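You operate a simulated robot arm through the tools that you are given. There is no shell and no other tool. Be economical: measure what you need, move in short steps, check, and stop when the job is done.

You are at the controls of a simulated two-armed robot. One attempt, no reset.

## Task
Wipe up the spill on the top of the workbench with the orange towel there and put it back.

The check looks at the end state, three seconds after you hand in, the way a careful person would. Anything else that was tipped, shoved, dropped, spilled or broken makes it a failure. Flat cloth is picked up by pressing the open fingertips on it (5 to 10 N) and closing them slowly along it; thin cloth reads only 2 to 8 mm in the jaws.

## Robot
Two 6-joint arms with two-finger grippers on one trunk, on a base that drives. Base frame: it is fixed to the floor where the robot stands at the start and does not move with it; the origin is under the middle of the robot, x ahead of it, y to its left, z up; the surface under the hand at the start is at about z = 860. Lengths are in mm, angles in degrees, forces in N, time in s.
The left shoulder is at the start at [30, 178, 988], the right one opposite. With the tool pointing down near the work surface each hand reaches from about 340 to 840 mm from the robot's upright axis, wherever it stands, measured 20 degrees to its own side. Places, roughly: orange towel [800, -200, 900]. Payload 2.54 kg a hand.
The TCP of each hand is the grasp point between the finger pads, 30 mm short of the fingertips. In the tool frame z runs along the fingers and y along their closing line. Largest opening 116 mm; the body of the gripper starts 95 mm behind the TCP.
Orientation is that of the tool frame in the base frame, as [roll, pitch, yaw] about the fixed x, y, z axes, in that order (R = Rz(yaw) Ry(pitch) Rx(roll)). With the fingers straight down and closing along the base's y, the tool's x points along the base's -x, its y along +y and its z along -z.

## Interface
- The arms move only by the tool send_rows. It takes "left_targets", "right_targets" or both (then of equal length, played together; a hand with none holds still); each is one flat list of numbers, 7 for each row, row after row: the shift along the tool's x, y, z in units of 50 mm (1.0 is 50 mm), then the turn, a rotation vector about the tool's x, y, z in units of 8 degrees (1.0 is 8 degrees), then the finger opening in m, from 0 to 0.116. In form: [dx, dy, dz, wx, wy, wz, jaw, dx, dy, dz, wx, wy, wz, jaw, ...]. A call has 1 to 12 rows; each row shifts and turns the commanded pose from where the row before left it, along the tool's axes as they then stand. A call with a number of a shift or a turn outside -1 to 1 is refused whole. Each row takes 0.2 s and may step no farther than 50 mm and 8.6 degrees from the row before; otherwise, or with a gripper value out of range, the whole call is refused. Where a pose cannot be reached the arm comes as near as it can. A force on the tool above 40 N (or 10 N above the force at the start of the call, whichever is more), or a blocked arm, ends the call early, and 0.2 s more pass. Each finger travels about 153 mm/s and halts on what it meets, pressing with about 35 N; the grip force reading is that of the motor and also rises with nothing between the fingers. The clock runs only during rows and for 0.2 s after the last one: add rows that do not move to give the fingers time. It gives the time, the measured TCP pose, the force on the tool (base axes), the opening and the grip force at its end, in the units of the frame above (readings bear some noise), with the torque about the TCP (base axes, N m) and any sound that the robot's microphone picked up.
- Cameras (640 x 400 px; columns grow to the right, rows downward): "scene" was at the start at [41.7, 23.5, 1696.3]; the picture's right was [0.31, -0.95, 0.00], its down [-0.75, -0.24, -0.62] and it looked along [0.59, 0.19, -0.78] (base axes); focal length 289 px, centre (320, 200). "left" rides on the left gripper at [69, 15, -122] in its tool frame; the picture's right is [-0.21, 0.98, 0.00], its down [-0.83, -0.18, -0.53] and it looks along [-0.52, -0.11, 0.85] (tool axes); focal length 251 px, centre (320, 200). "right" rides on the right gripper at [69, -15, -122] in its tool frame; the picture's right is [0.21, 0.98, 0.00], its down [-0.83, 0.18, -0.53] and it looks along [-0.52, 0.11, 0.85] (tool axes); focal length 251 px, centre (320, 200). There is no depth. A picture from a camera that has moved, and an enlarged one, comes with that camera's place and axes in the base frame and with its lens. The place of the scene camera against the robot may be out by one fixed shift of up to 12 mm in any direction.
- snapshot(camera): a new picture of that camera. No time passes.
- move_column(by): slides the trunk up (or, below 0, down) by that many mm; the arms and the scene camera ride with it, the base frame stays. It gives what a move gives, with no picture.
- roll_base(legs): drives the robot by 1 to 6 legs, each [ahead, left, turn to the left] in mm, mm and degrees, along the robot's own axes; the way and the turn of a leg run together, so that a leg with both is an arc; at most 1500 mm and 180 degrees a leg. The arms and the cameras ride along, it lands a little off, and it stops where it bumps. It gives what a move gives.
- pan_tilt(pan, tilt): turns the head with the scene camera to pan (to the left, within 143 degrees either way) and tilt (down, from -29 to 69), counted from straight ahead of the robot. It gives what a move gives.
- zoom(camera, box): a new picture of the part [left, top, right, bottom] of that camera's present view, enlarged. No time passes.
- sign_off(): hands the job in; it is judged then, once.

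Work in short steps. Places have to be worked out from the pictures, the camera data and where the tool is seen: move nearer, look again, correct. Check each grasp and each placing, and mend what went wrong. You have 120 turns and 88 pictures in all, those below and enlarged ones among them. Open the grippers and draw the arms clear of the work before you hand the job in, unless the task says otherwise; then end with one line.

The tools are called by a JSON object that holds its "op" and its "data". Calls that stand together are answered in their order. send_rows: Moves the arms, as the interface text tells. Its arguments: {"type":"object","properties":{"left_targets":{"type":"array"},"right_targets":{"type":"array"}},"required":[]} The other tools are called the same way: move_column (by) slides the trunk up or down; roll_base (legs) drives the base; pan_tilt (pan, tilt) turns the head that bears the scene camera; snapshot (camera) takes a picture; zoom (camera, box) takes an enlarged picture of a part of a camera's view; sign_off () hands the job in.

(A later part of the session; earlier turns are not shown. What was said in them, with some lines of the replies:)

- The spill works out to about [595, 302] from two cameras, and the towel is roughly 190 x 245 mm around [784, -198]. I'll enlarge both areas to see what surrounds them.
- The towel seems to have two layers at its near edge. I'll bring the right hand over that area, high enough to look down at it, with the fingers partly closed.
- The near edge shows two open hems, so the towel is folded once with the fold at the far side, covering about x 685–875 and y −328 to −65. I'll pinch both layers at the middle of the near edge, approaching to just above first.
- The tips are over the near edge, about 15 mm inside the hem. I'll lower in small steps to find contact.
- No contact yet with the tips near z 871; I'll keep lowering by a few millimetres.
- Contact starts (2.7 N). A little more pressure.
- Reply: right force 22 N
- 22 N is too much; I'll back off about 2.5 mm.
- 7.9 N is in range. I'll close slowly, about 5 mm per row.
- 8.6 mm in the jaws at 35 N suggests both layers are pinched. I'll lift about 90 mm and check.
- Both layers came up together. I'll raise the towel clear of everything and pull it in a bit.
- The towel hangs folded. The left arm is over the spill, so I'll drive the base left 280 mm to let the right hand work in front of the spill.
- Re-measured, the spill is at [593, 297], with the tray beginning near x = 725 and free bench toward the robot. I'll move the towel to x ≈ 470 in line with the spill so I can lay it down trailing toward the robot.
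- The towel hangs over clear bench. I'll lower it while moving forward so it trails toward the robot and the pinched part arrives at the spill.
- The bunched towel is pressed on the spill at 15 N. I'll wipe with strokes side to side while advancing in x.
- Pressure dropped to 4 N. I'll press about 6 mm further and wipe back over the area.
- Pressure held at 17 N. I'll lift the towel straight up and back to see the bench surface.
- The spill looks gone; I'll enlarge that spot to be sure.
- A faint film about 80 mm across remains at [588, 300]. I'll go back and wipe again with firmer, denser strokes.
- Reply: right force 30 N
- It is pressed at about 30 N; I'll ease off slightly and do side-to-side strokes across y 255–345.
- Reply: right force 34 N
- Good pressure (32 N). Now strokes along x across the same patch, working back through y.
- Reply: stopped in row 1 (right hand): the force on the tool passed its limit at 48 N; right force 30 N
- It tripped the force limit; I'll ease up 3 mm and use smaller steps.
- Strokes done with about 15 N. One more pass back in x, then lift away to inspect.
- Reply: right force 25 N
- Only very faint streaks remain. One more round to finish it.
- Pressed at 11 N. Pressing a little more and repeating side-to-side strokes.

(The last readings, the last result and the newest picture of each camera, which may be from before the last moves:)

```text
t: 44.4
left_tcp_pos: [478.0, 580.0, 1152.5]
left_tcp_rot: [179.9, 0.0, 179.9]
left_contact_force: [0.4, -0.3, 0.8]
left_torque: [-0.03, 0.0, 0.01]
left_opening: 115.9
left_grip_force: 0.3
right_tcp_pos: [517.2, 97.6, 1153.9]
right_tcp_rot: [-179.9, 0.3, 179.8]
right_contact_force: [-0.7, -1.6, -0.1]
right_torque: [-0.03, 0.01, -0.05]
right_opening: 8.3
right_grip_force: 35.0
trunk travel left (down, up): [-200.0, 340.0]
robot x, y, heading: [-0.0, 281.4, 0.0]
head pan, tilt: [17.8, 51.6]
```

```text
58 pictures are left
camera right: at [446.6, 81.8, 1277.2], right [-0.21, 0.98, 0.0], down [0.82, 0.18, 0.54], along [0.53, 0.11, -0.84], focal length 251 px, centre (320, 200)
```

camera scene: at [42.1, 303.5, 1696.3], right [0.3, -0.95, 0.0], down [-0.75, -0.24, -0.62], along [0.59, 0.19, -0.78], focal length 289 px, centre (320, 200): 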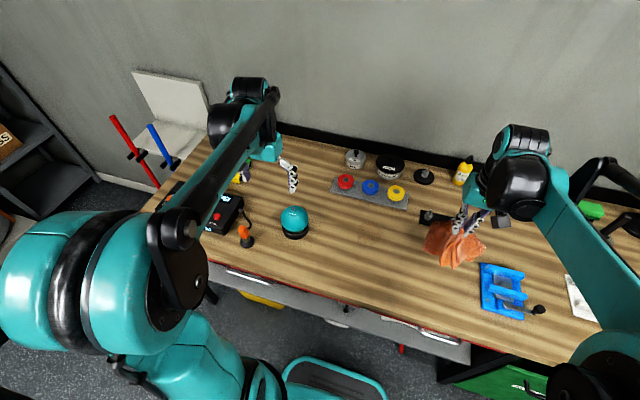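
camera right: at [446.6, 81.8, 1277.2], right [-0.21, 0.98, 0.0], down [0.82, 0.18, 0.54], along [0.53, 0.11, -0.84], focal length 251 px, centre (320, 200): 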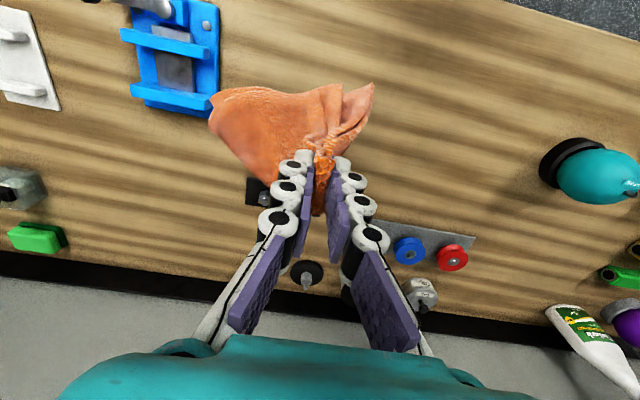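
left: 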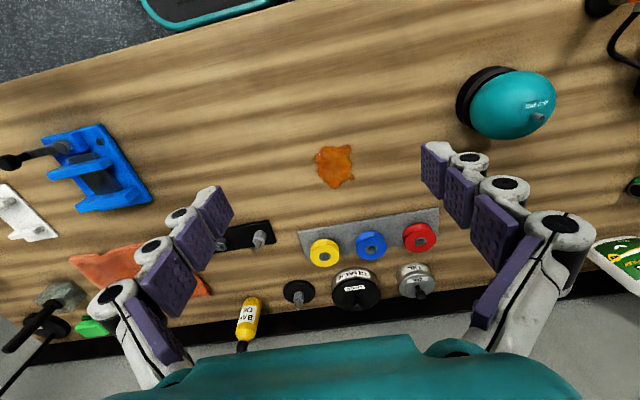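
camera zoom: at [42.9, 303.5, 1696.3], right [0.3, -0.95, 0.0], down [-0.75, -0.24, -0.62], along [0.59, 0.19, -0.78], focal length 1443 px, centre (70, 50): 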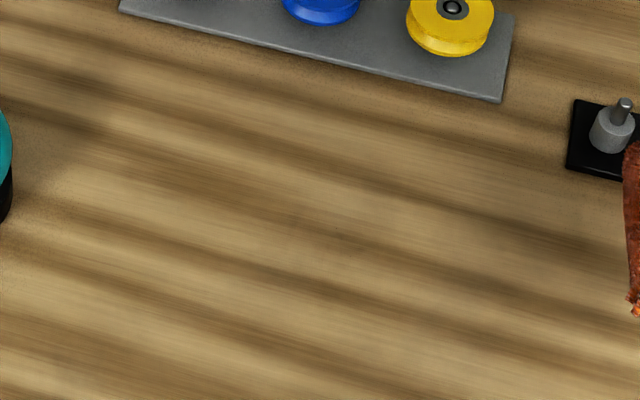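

The bench is clean now. I'll raise the towel and drive back right, plus 50 mm ahead to give reach for laying the towel.

{"op": "send_rows", "data": {"right_targets": [-0.7, 0, -0.6, 0, 0, 0, 0, -0.7, 0, -0.6, 0, 0, 0, 0]}}

{"op": "roll_base", "data": {"legs": [[0, -140, 0], [0, -141, 0], [50, 0, 0]]}}

{"op": "snapshot", "data": {"camera": "right"}}

{"op": "snapshot", "data": {"camera": "scene"}}

```text
t: 45.0
left_tcp_pos: [478.2, 581.0, 1152.3]
left_tcp_rot: [-179.9, 0.0, 179.9]
left_contact_force: [0.5, -0.3, -0.1]
left_torque: [0.02, 0.03, 0.0]
left_opening: 116.0
left_grip_force: 0.0
right_tcp_pos: [590.6, 99.6, 1214.8]
right_tcp_rot: [-179.8, 0.3, 179.8]
right_contact_force: [0.2, 0.2, -0.7]
right_torque: [-0.04, 0.04, 0.04]
right_opening: 8.2
right_grip_force: 35.1
trunk travel left (down, up): [-200.0, 340.0]
robot x, y, heading: [-3.8, 280.7, -0.3]
head pan, tilt: [17.8, 51.6]
```

```text
t: 47.9
left_tcp_pos: [527.0, 294.4, 1153.3]
left_tcp_rot: [-180.0, -0.1, 179.8]
left_contact_force: [0.3, 0.6, -0.6]
left_torque: [-0.02, 0.1, 0.01]
left_opening: 116.1
left_grip_force: 0.0
right_tcp_pos: [640.1, -187.9, 1214.0]
right_tcp_rot: [-179.9, 0.2, 179.7]
right_contact_force: [0.6, 0.0, -1.0]
right_torque: [0.02, 0.09, -0.02]
right_opening: 8.4
right_grip_force: 35.2
trunk travel left (down, up): [-200.0, 340.0]
robot x, y, heading: [51.0, -7.0, -0.2]
head pan, tilt: [17.8, 51.6]
```

```text
57 pictures are left
camera right: at [568.5, -203.6, 1335.7], right [-0.21, 0.98, 0.0], down [0.82, 0.18, 0.54], along [0.53, 0.11, -0.84], focal length 251 px, centre (320, 200)
```

right: 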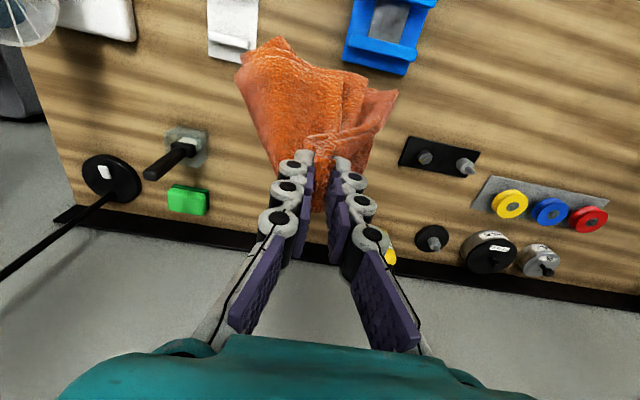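

```text
56 pictures are left
camera scene: at [93.8, 18.1, 1696.2], right [0.3, -0.95, 0.0], down [-0.75, -0.24, -0.62], along [0.59, 0.19, -0.79], focal length 289 px, centre (320, 200)
```

scene: 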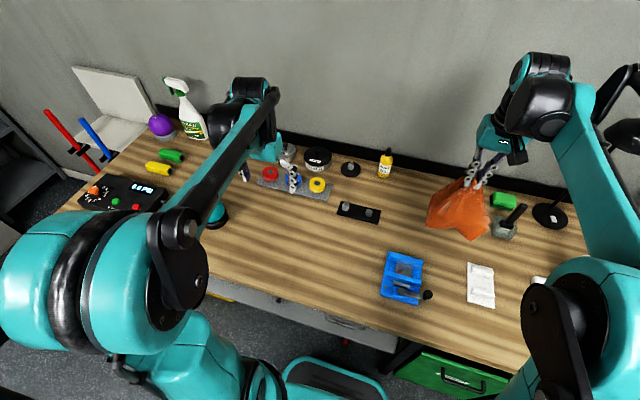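

The towel hangs over its old place. I'll move out to x ≈ 830 at about z 1130, so the bottom first touches at the far side.

{"op": "send_rows", "data": {"right_targets": [-0.8, -0.05, 0.1, 0, 0, 0, 0, -0.8, -0.05, 0.1, 0, 0, 0, 0, -0.8, -0.05, 0.3, 0, 0, 0, 0, -0.8, -0.05, 0.4, 0, 0, 0, 0, -0.6, 0, 0.6, 0, 0, 0, 0, 0, 0, 0, 0, 0, 0, 0]}}

{"op": "snapshot", "data": {"camera": "right"}}

{"op": "zoom", "data": {"camera": "scene", "box": [360, 100, 560, 260]}}

```text
t: 49.2
left_tcp_pos: [526.0, 295.3, 1152.1]
left_tcp_rot: [-180.0, 0.0, 179.8]
left_contact_force: [1.1, 0.6, -0.9]
left_torque: [-0.02, -0.02, 0.01]
left_opening: 116.0
left_grip_force: 0.1
right_tcp_pos: [818.1, -201.5, 1137.5]
right_tcp_rot: [-179.8, 0.2, 179.7]
right_contact_force: [-0.5, 0.4, 0.5]
right_torque: [-0.02, 0.05, -0.02]
right_opening: 8.5
right_grip_force: 34.9
right hand out of reach, approached as far as the arm can: row 5
trunk travel left (down, up): [-200.0, 340.0]
robot x, y, heading: [49.7, -3.9, -0.0]
head pan, tilt: [17.8, 51.6]
```

```text
55 pictures are left
camera right: at [746.4, -216.1, 1260.5], right [-0.21, 0.98, 0.0], down [0.82, 0.18, 0.54], along [0.53, 0.11, -0.84], focal length 251 px, centre (320, 200)
```

right: 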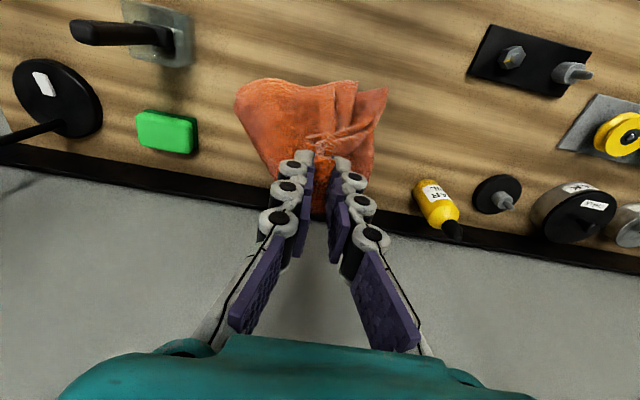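

```text
2.50 times, centred on (460, 180) of scene
camera zoom: at [90.8, 19.1, 1696.4], right [0.3, -0.95, 0.0], down [-0.75, -0.24, -0.62], along [0.59, 0.19, -0.78], focal length 722 px, centre (-30, 250)
```

zoom: 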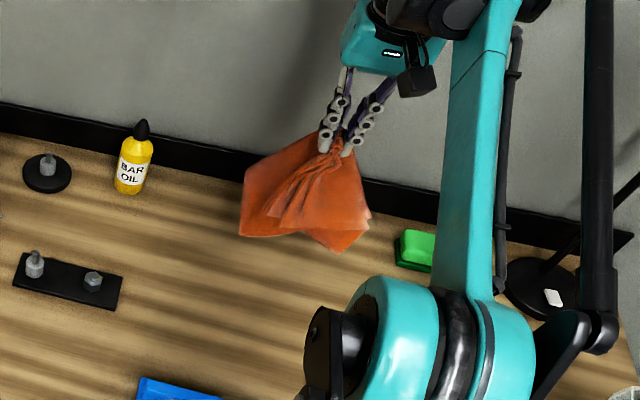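

The arm is at its reach limit with fingers straight down. Tilting the fingers outward 32° gains reach and biases the cloth to lie away from the robot; then I shift outward and down.

{"op": "send_rows", "data": {"right_targets": [0, 0, 0, 0, -1, 0, 0, 0, 0, 0, 0, -1, 0, 0, 0, 0, 0, 0, -1, 0, 0, 0, 0, 0, 0, -1, 0, 0, -0.155, 0, 0.57, 0, 0, 0, 0, -0.155, 0, 0.57, 0, 0, 0, 0, -0.155, 0, 0.57, 0, 0, 0, 0, 0, 0, 0, 0, 0, 0, 0]}}

{"op": "snapshot", "data": {"camera": "right"}}

{"op": "zoom", "data": {"camera": "scene", "box": [360, 100, 560, 260]}}

```text
t: 51.0
left_tcp_pos: [524.8, 293.3, 1152.3]
left_tcp_rot: [-180.0, 0.1, 179.8]
left_contact_force: [-0.3, -0.5, -0.3]
left_torque: [0.03, -0.05, 0.04]
left_opening: 116.1
left_grip_force: 0.1
right_tcp_pos: [882.4, -200.6, 1077.5]
right_tcp_rot: [-179.8, 32.3, 179.8]
right_contact_force: [-0.1, -0.2, -1.4]
right_torque: [-0.02, 0.03, -0.04]
right_opening: 8.7
right_grip_force: 35.6
trunk travel left (down, up): [-200.0, 340.0]
robot x, y, heading: [50.0, -6.4, -0.4]
head pan, tilt: [17.8, 51.6]
```

```text
53 pictures are left
camera right: at [756.9, -215.2, 1144.5], right [-0.18, 0.98, -0.12], down [0.41, 0.18, 0.89], along [0.89, 0.11, -0.44], focal length 251 px, centre (320, 200)
```

right: 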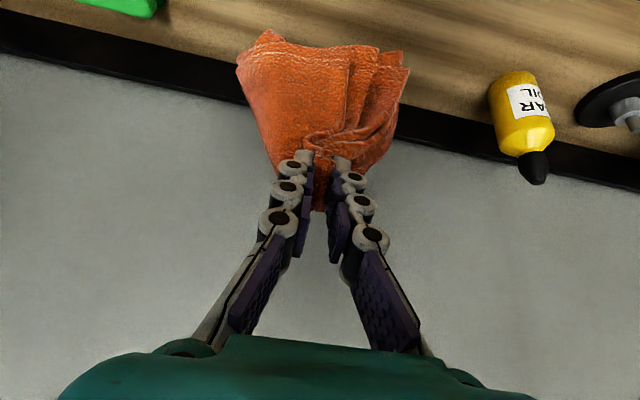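

```text
2.50 times, centred on (460, 180) of scene
camera zoom: at [89.5, 19.1, 1696.4], right [0.3, -0.95, 0.0], down [-0.75, -0.24, -0.62], along [0.59, 0.19, -0.78], focal length 722 px, centre (-30, 250)
```

zoom: 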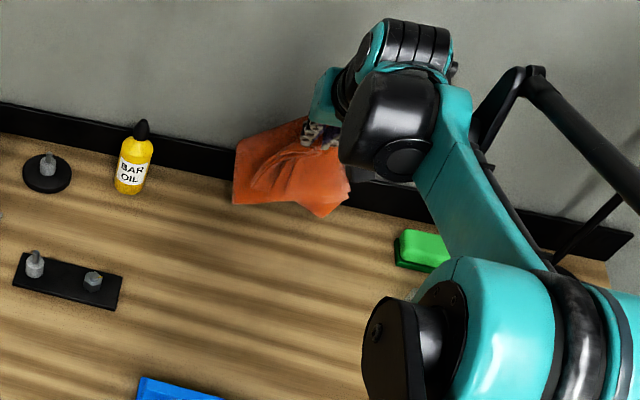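

The towel's lower edge is near the far side. I'll sweep the hand down along an arc back toward the robot, slowly, so the towel lies down behind it.

{"op": "send_rows", "data": {"right_targets": [0.265, 0, 0.42, 0, 0, 0, 0, 0.41, 0, -0.138, 0, 0, 0, 0, 0.41, 0, -0.138, 0, 0, 0, 0, 0.43, 0, -0.068, 0, 0, 0, 0, 0.43, 0, -0.068, 0, 0, 0, 0]}}

{"op": "zoom", "data": {"camera": "scene", "box": [360, 100, 560, 260]}}

{"op": "snapshot", "data": {"camera": "right"}}

```text
t: 52.2
left_tcp_pos: [525.1, 294.4, 1153.3]
left_tcp_rot: [-180.0, 0.0, 179.7]
left_contact_force: [-0.4, -1.0, 0.2]
left_torque: [0.01, 0.02, -0.02]
left_opening: 115.9
left_grip_force: 0.0
right_tcp_pos: [801.9, -200.1, 1025.2]
right_tcp_rot: [-179.9, 32.3, 179.8]
right_contact_force: [1.2, -0.2, -0.3]
right_torque: [0.02, 0.03, -0.03]
right_opening: 8.6
right_grip_force: 34.8
trunk travel left (down, up): [-200.0, 340.0]
robot x, y, heading: [50.4, -2.2, -0.4]
head pan, tilt: [17.8, 51.6]
```

```text
2.50 times, centred on (460, 180) of scene
camera zoom: at [90.6, 18.9, 1696.3], right [0.3, -0.95, 0.0], down [-0.75, -0.24, -0.62], along [0.59, 0.19, -0.78], focal length 722 px, centre (-30, 250)
```

zoom: 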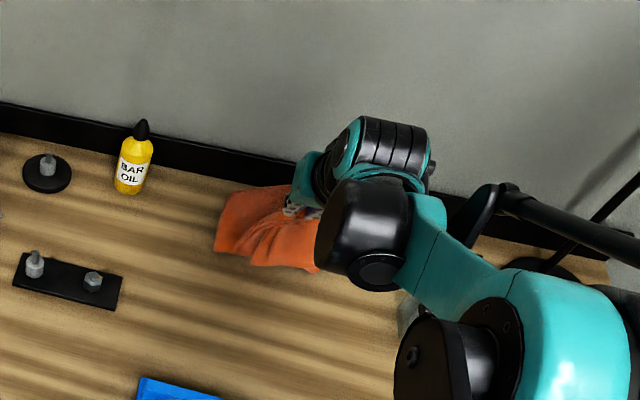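

```text
50 pictures are left
camera right: at [676.8, -214.6, 1091.9], right [-0.18, 0.98, -0.12], down [0.41, 0.18, 0.89], along [0.89, 0.11, -0.44], focal length 251 px, centre (320, 200)
```

right: 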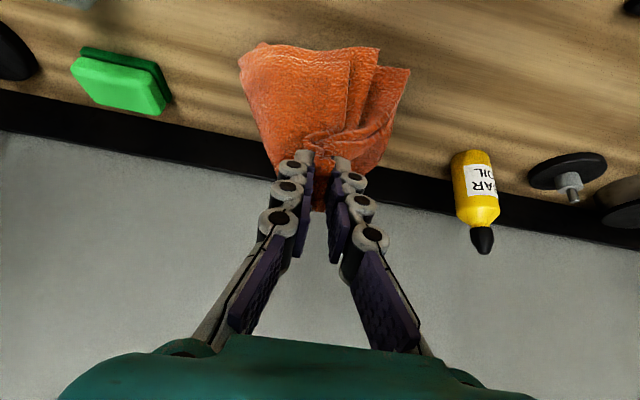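

The bottom now appears to rest on the bench. Continuing down and back.

{"op": "send_rows", "data": {"right_targets": [0.475, 0, 0.08, 0, 0, 0, 0, 0.475, 0, 0.08, 0, 0, 0, 0, 0.475, 0, 0.08, 0, 0, 0, 0, 0.475, 0, 0.08, 0, 0, 0, 0]}}

{"op": "snapshot", "data": {"camera": "right"}}

{"op": "zoom", "data": {"camera": "scene", "box": [360, 100, 560, 260]}}

```text
t: 53.2
left_tcp_pos: [525.3, 294.0, 1152.9]
left_tcp_rot: [180.0, 0.0, 179.8]
left_contact_force: [0.4, 0.1, -0.1]
left_torque: [-0.05, 0.0, 0.0]
left_opening: 115.9
left_grip_force: 0.0
right_tcp_pos: [730.0, -196.2, 959.5]
right_tcp_rot: [-179.8, 32.2, 179.8]
right_contact_force: [-0.4, 0.7, -0.3]
right_torque: [-0.02, -0.01, -0.02]
right_opening: 8.6
right_grip_force: 34.9
trunk travel left (down, up): [-200.0, 340.0]
robot x, y, heading: [49.2, -6.7, -0.2]
head pan, tilt: [17.8, 51.6]
```

```text
49 pictures are left
camera right: at [604.7, -212.5, 1026.8], right [-0.18, 0.98, -0.12], down [0.41, 0.18, 0.89], along [0.89, 0.11, -0.44], focal length 251 px, centre (320, 200)
```

right: 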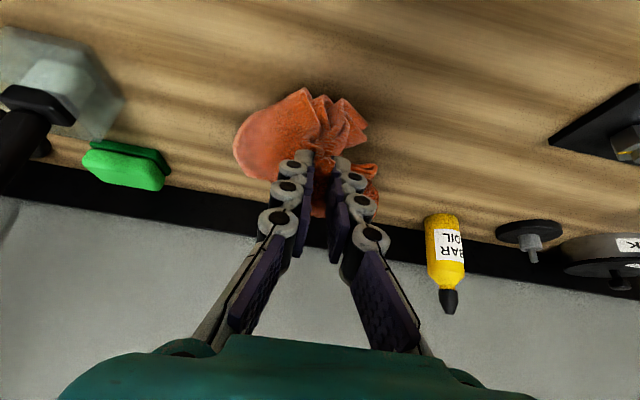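

```text
2.50 times, centred on (460, 180) of scene
camera zoom: at [91.0, 18.9, 1696.3], right [0.3, -0.95, 0.0], down [-0.75, -0.24, -0.62], along [0.59, 0.19, -0.78], focal length 722 px, centre (-30, 250)
```

zoom: 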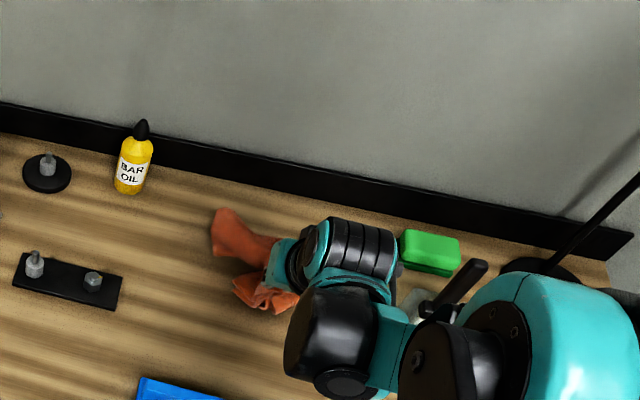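

The far part lies near x ≈ 850. Now I bring the hand upright while lowering to the original pinch place at x ≈ 700.

{"op": "send_rows", "data": {"right_targets": [0.28, 0, 0.15, 0, 1, 0, 0, 0.26, 0, 0.19, 0, 1, 0, 0, 0.23, 0, 0.225, 0, 1, 0, 0, 0.2, 0, 0.255, 0, 1, 0, 0]}}

{"op": "snapshot", "data": {"camera": "right"}}

{"op": "zoom", "data": {"camera": "scene", "box": [360, 100, 560, 260]}}

```text
t: 54.2
left_tcp_pos: [527.1, 294.2, 1152.3]
left_tcp_rot: [180.0, 0.0, 179.9]
left_contact_force: [0.6, -0.4, -0.2]
left_torque: [0.01, 0.03, -0.02]
left_opening: 115.8
left_grip_force: 0.1
right_tcp_pos: [698.6, -197.6, 904.0]
right_tcp_rot: [-179.9, 0.2, 179.7]
right_contact_force: [1.1, -0.5, 2.7]
right_torque: [0.0, -0.07, -0.02]
right_opening: 8.4
right_grip_force: 35.5
trunk travel left (down, up): [-200.0, 340.0]
robot x, y, heading: [51.4, -4.7, -0.1]
head pan, tilt: [17.8, 51.6]
```

```text
47 pictures are left
camera right: at [627.3, -212.8, 1026.8], right [-0.21, 0.98, 0.0], down [0.82, 0.18, 0.54], along [0.52, 0.11, -0.84], focal length 251 px, centre (320, 200)
```

right: 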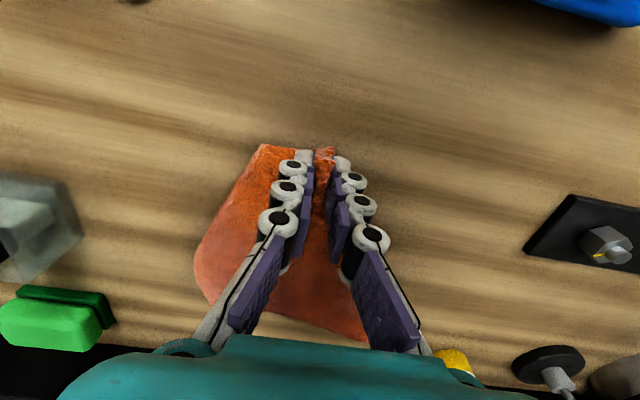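

```text
2.50 times, centred on (460, 180) of scene
camera zoom: at [91.9, 19.0, 1696.3], right [0.3, -0.95, 0.0], down [-0.75, -0.24, -0.62], along [0.59, 0.19, -0.78], focal length 722 px, centre (-30, 250)
```

zoom: 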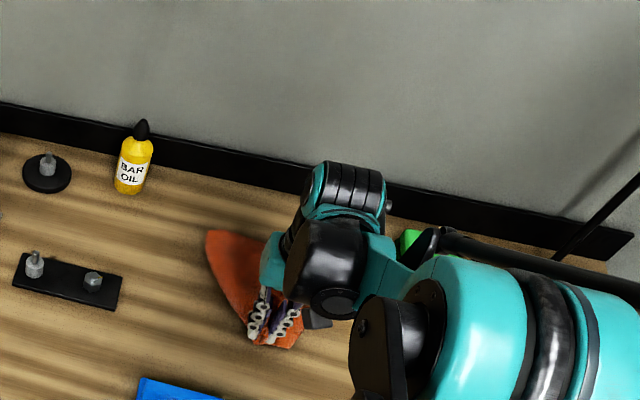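

The towel extends from the hand to the far side. I'll open slowly near the surface, then lift and look.

{"op": "send_rows", "data": {"right_targets": [0, 0, 0.08, 0, 0, 0, 0, 0, 0, 0, 0, 0, 0, 0.012, 0, 0, 0, 0, 0, 0, 0.02, 0, 0, 0, 0, 0, 0, 0.03, 0, 0, 0, 0, 0, 0, 0.04, 0, 0, -0.4, 0, 0, 0, 0.04, 0, 0, -0.9, 0, 0, 0, 0.05, 0, 0, -0.9, 0, 0, 0, 0.05, 0.5, 0, -0.8, 0, 0, 0, 0.05]}}

{"op": "snapshot", "data": {"camera": "right"}}

{"op": "zoom", "data": {"camera": "scene", "box": [360, 100, 560, 260]}}

```text
t: 56.2
left_tcp_pos: [523.1, 293.8, 1155.1]
left_tcp_rot: [179.9, 0.1, 179.8]
left_contact_force: [-0.4, 0.4, 0.1]
left_torque: [0.01, -0.05, -0.01]
left_opening: 115.7
left_grip_force: 0.1
right_tcp_pos: [669.9, -199.1, 1051.3]
right_tcp_rot: [-179.7, 0.4, 179.8]
right_contact_force: [-0.9, -0.4, 0.5]
right_torque: [0.03, -0.05, -0.03]
right_opening: 50.3
right_grip_force: 0.0
trunk travel left (down, up): [-200.0, 340.0]
robot x, y, heading: [50.4, -4.9, -0.1]
head pan, tilt: [17.8, 51.6]
```

```text
45 pictures are left
camera right: at [598.4, -214.5, 1174.6], right [-0.21, 0.98, 0.0], down [0.82, 0.18, 0.54], along [0.53, 0.11, -0.84], focal length 251 px, centre (320, 200)
```

right: 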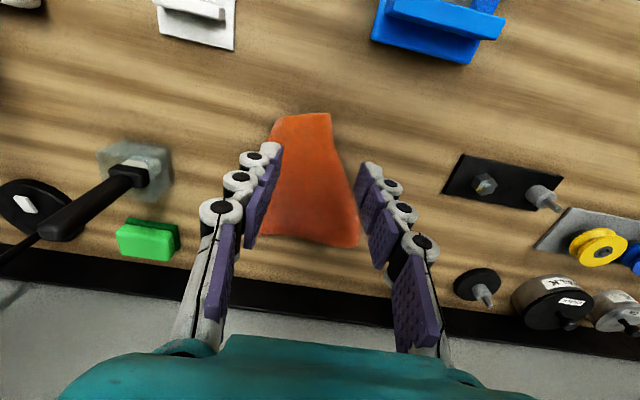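

```text
2.50 times, centred on (460, 180) of scene
camera zoom: at [87.7, 19.4, 1696.4], right [0.3, -0.95, 0.0], down [-0.75, -0.24, -0.62], along [0.59, 0.19, -0.78], focal length 722 px, centre (-30, 250)
```

zoom: 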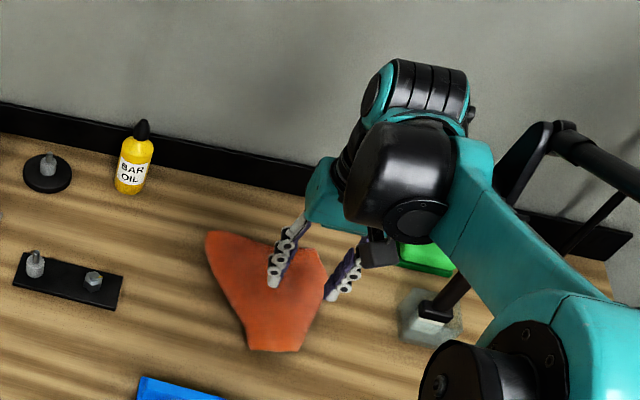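

I'll back the hand off to see the towel unobstructed.

{"op": "send_rows", "data": {"right_targets": [0.9, 0, -0.3, 0, 0, 0, 0.08, 0.9, 0, -0.3, 0, 0, 0, 0.08, 0.9, 0, -0.3, 0, 0, 0, 0.116]}}

{"op": "zoom", "data": {"camera": "right", "box": [200, 120, 440, 320]}}

{"op": "zoom", "data": {"camera": "scene", "box": [380, 140, 520, 260]}}

```text
t: 57.0
left_tcp_pos: [523.2, 294.7, 1154.2]
left_tcp_rot: [180.0, 0.0, 179.9]
left_contact_force: [0.5, -0.6, -0.1]
left_torque: [0.03, -0.1, 0.02]
left_opening: 115.9
left_grip_force: 0.1
right_tcp_pos: [535.6, -194.9, 1097.1]
right_tcp_rot: [-179.8, 0.4, 179.6]
right_contact_force: [-0.3, 0.1, -0.5]
right_torque: [-0.02, -0.08, -0.02]
right_opening: 116.1
right_grip_force: 0.0
trunk travel left (down, up): [-200.0, 340.0]
robot x, y, heading: [51.2, -3.1, -0.2]
head pan, tilt: [17.8, 51.6]
```

```text
2.00 times, centred on (320, 220) of right
camera zoom: at [464.5, -210.8, 1218.3], right [-0.21, 0.98, 0.0], down [0.82, 0.18, 0.54], along [0.53, 0.11, -0.84], focal length 503 px, centre (320, 160)
```

zoom: 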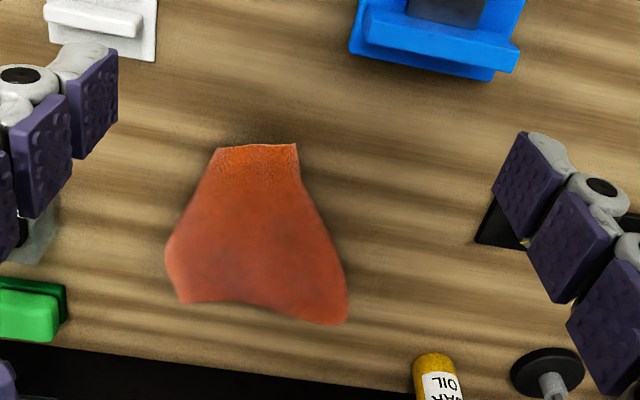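

```text
3.33 times, centred on (450, 200) of scene
camera zoom: at [87.2, 19.2, 1696.4], right [0.3, -0.95, 0.0], down [-0.75, -0.24, -0.62], along [0.59, 0.19, -0.78], focal length 962 px, centre (-113, 200)
```

zoom: 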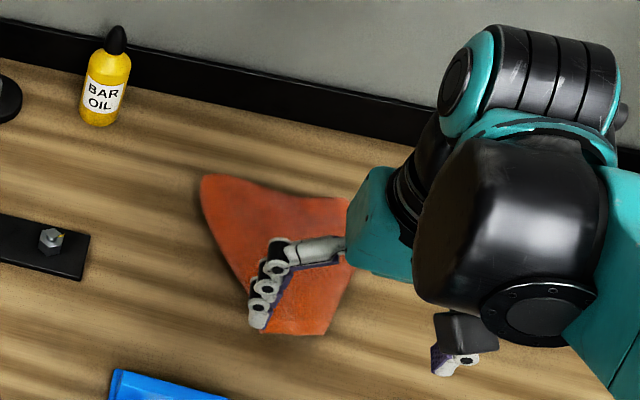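

The towel lies flat on its old spot (x about 670–865, centred near [780, -200] against the original [780, -198]), though narrower because its side edges are tucked under. I'll draw the right hand higher and take a last look at the whole bench.

{"op": "send_rows", "data": {"right_targets": [0.9, 0, -0.3, 0, 0, 0, 0.116, 0.9, 0, -0.4, 0, 0, 0, 0.116, 0.6, 0, -0.6, 0, 0, 0, 0.116]}}

{"op": "snapshot", "data": {"camera": "scene"}}

{"op": "snapshot", "data": {"camera": "left"}}

{"op": "snapshot", "data": {"camera": "right"}}

```text
t: 57.9
left_tcp_pos: [523.7, 294.8, 1153.5]
left_tcp_rot: [-180.0, 0.1, 179.8]
left_contact_force: [-0.3, 0.3, 1.5]
left_torque: [-0.04, -0.03, -0.01]
left_opening: 116.1
left_grip_force: 0.1
right_tcp_pos: [418.9, -196.2, 1161.9]
right_tcp_rot: [-179.8, 0.4, 179.6]
right_contact_force: [-0.1, 0.5, -0.1]
right_torque: [0.01, -0.02, 0.03]
right_opening: 116.0
right_grip_force: 0.1
trunk travel left (down, up): [-200.0, 340.0]
robot x, y, heading: [47.6, -5.6, -0.5]
head pan, tilt: [17.8, 51.6]
```

```text
41 pictures are left
camera scene: at [88.5, 19.1, 1696.4], right [0.3, -0.95, 0.0], down [-0.75, -0.24, -0.62], along [0.59, 0.19, -0.78], focal length 289 px, centre (320, 200)
```

scene: 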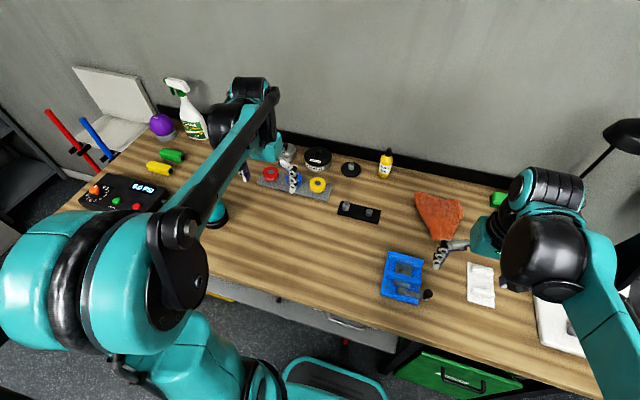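

```text
40 pictures are left
camera left: at [454.4, 308.3, 1274.4], right [0.22, 0.98, 0.0], down [0.82, -0.18, 0.54], along [0.52, -0.12, -0.84], focal length 251 px, centre (320, 200)
```

left: 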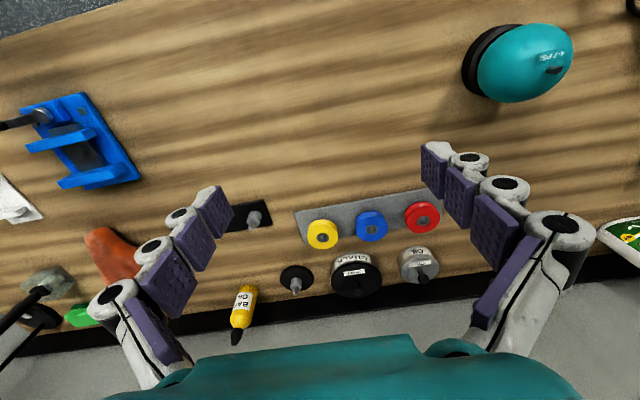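

```text
39 pictures are left
camera right: at [347.3, -210.3, 1282.8], right [-0.21, 0.98, 0.0], down [0.82, 0.18, 0.54], along [0.53, 0.11, -0.84], focal length 251 px, centre (320, 200)
```

right: 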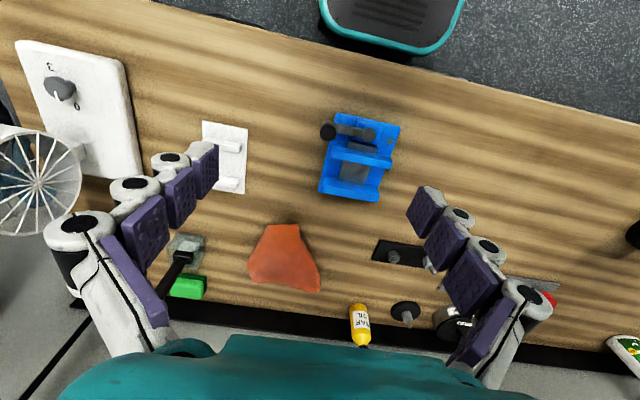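

The spill area is clean, the towel is back on its spot and released, nothing else has moved, and both hands are open and clear. Handing in.

{"op": "sign_off", "data": {}}

```text
The job is handed in.
```

The spill is wiped up and the orange towel is back flat on its original spot, but it lies narrower than before because its side edges are tucked under.
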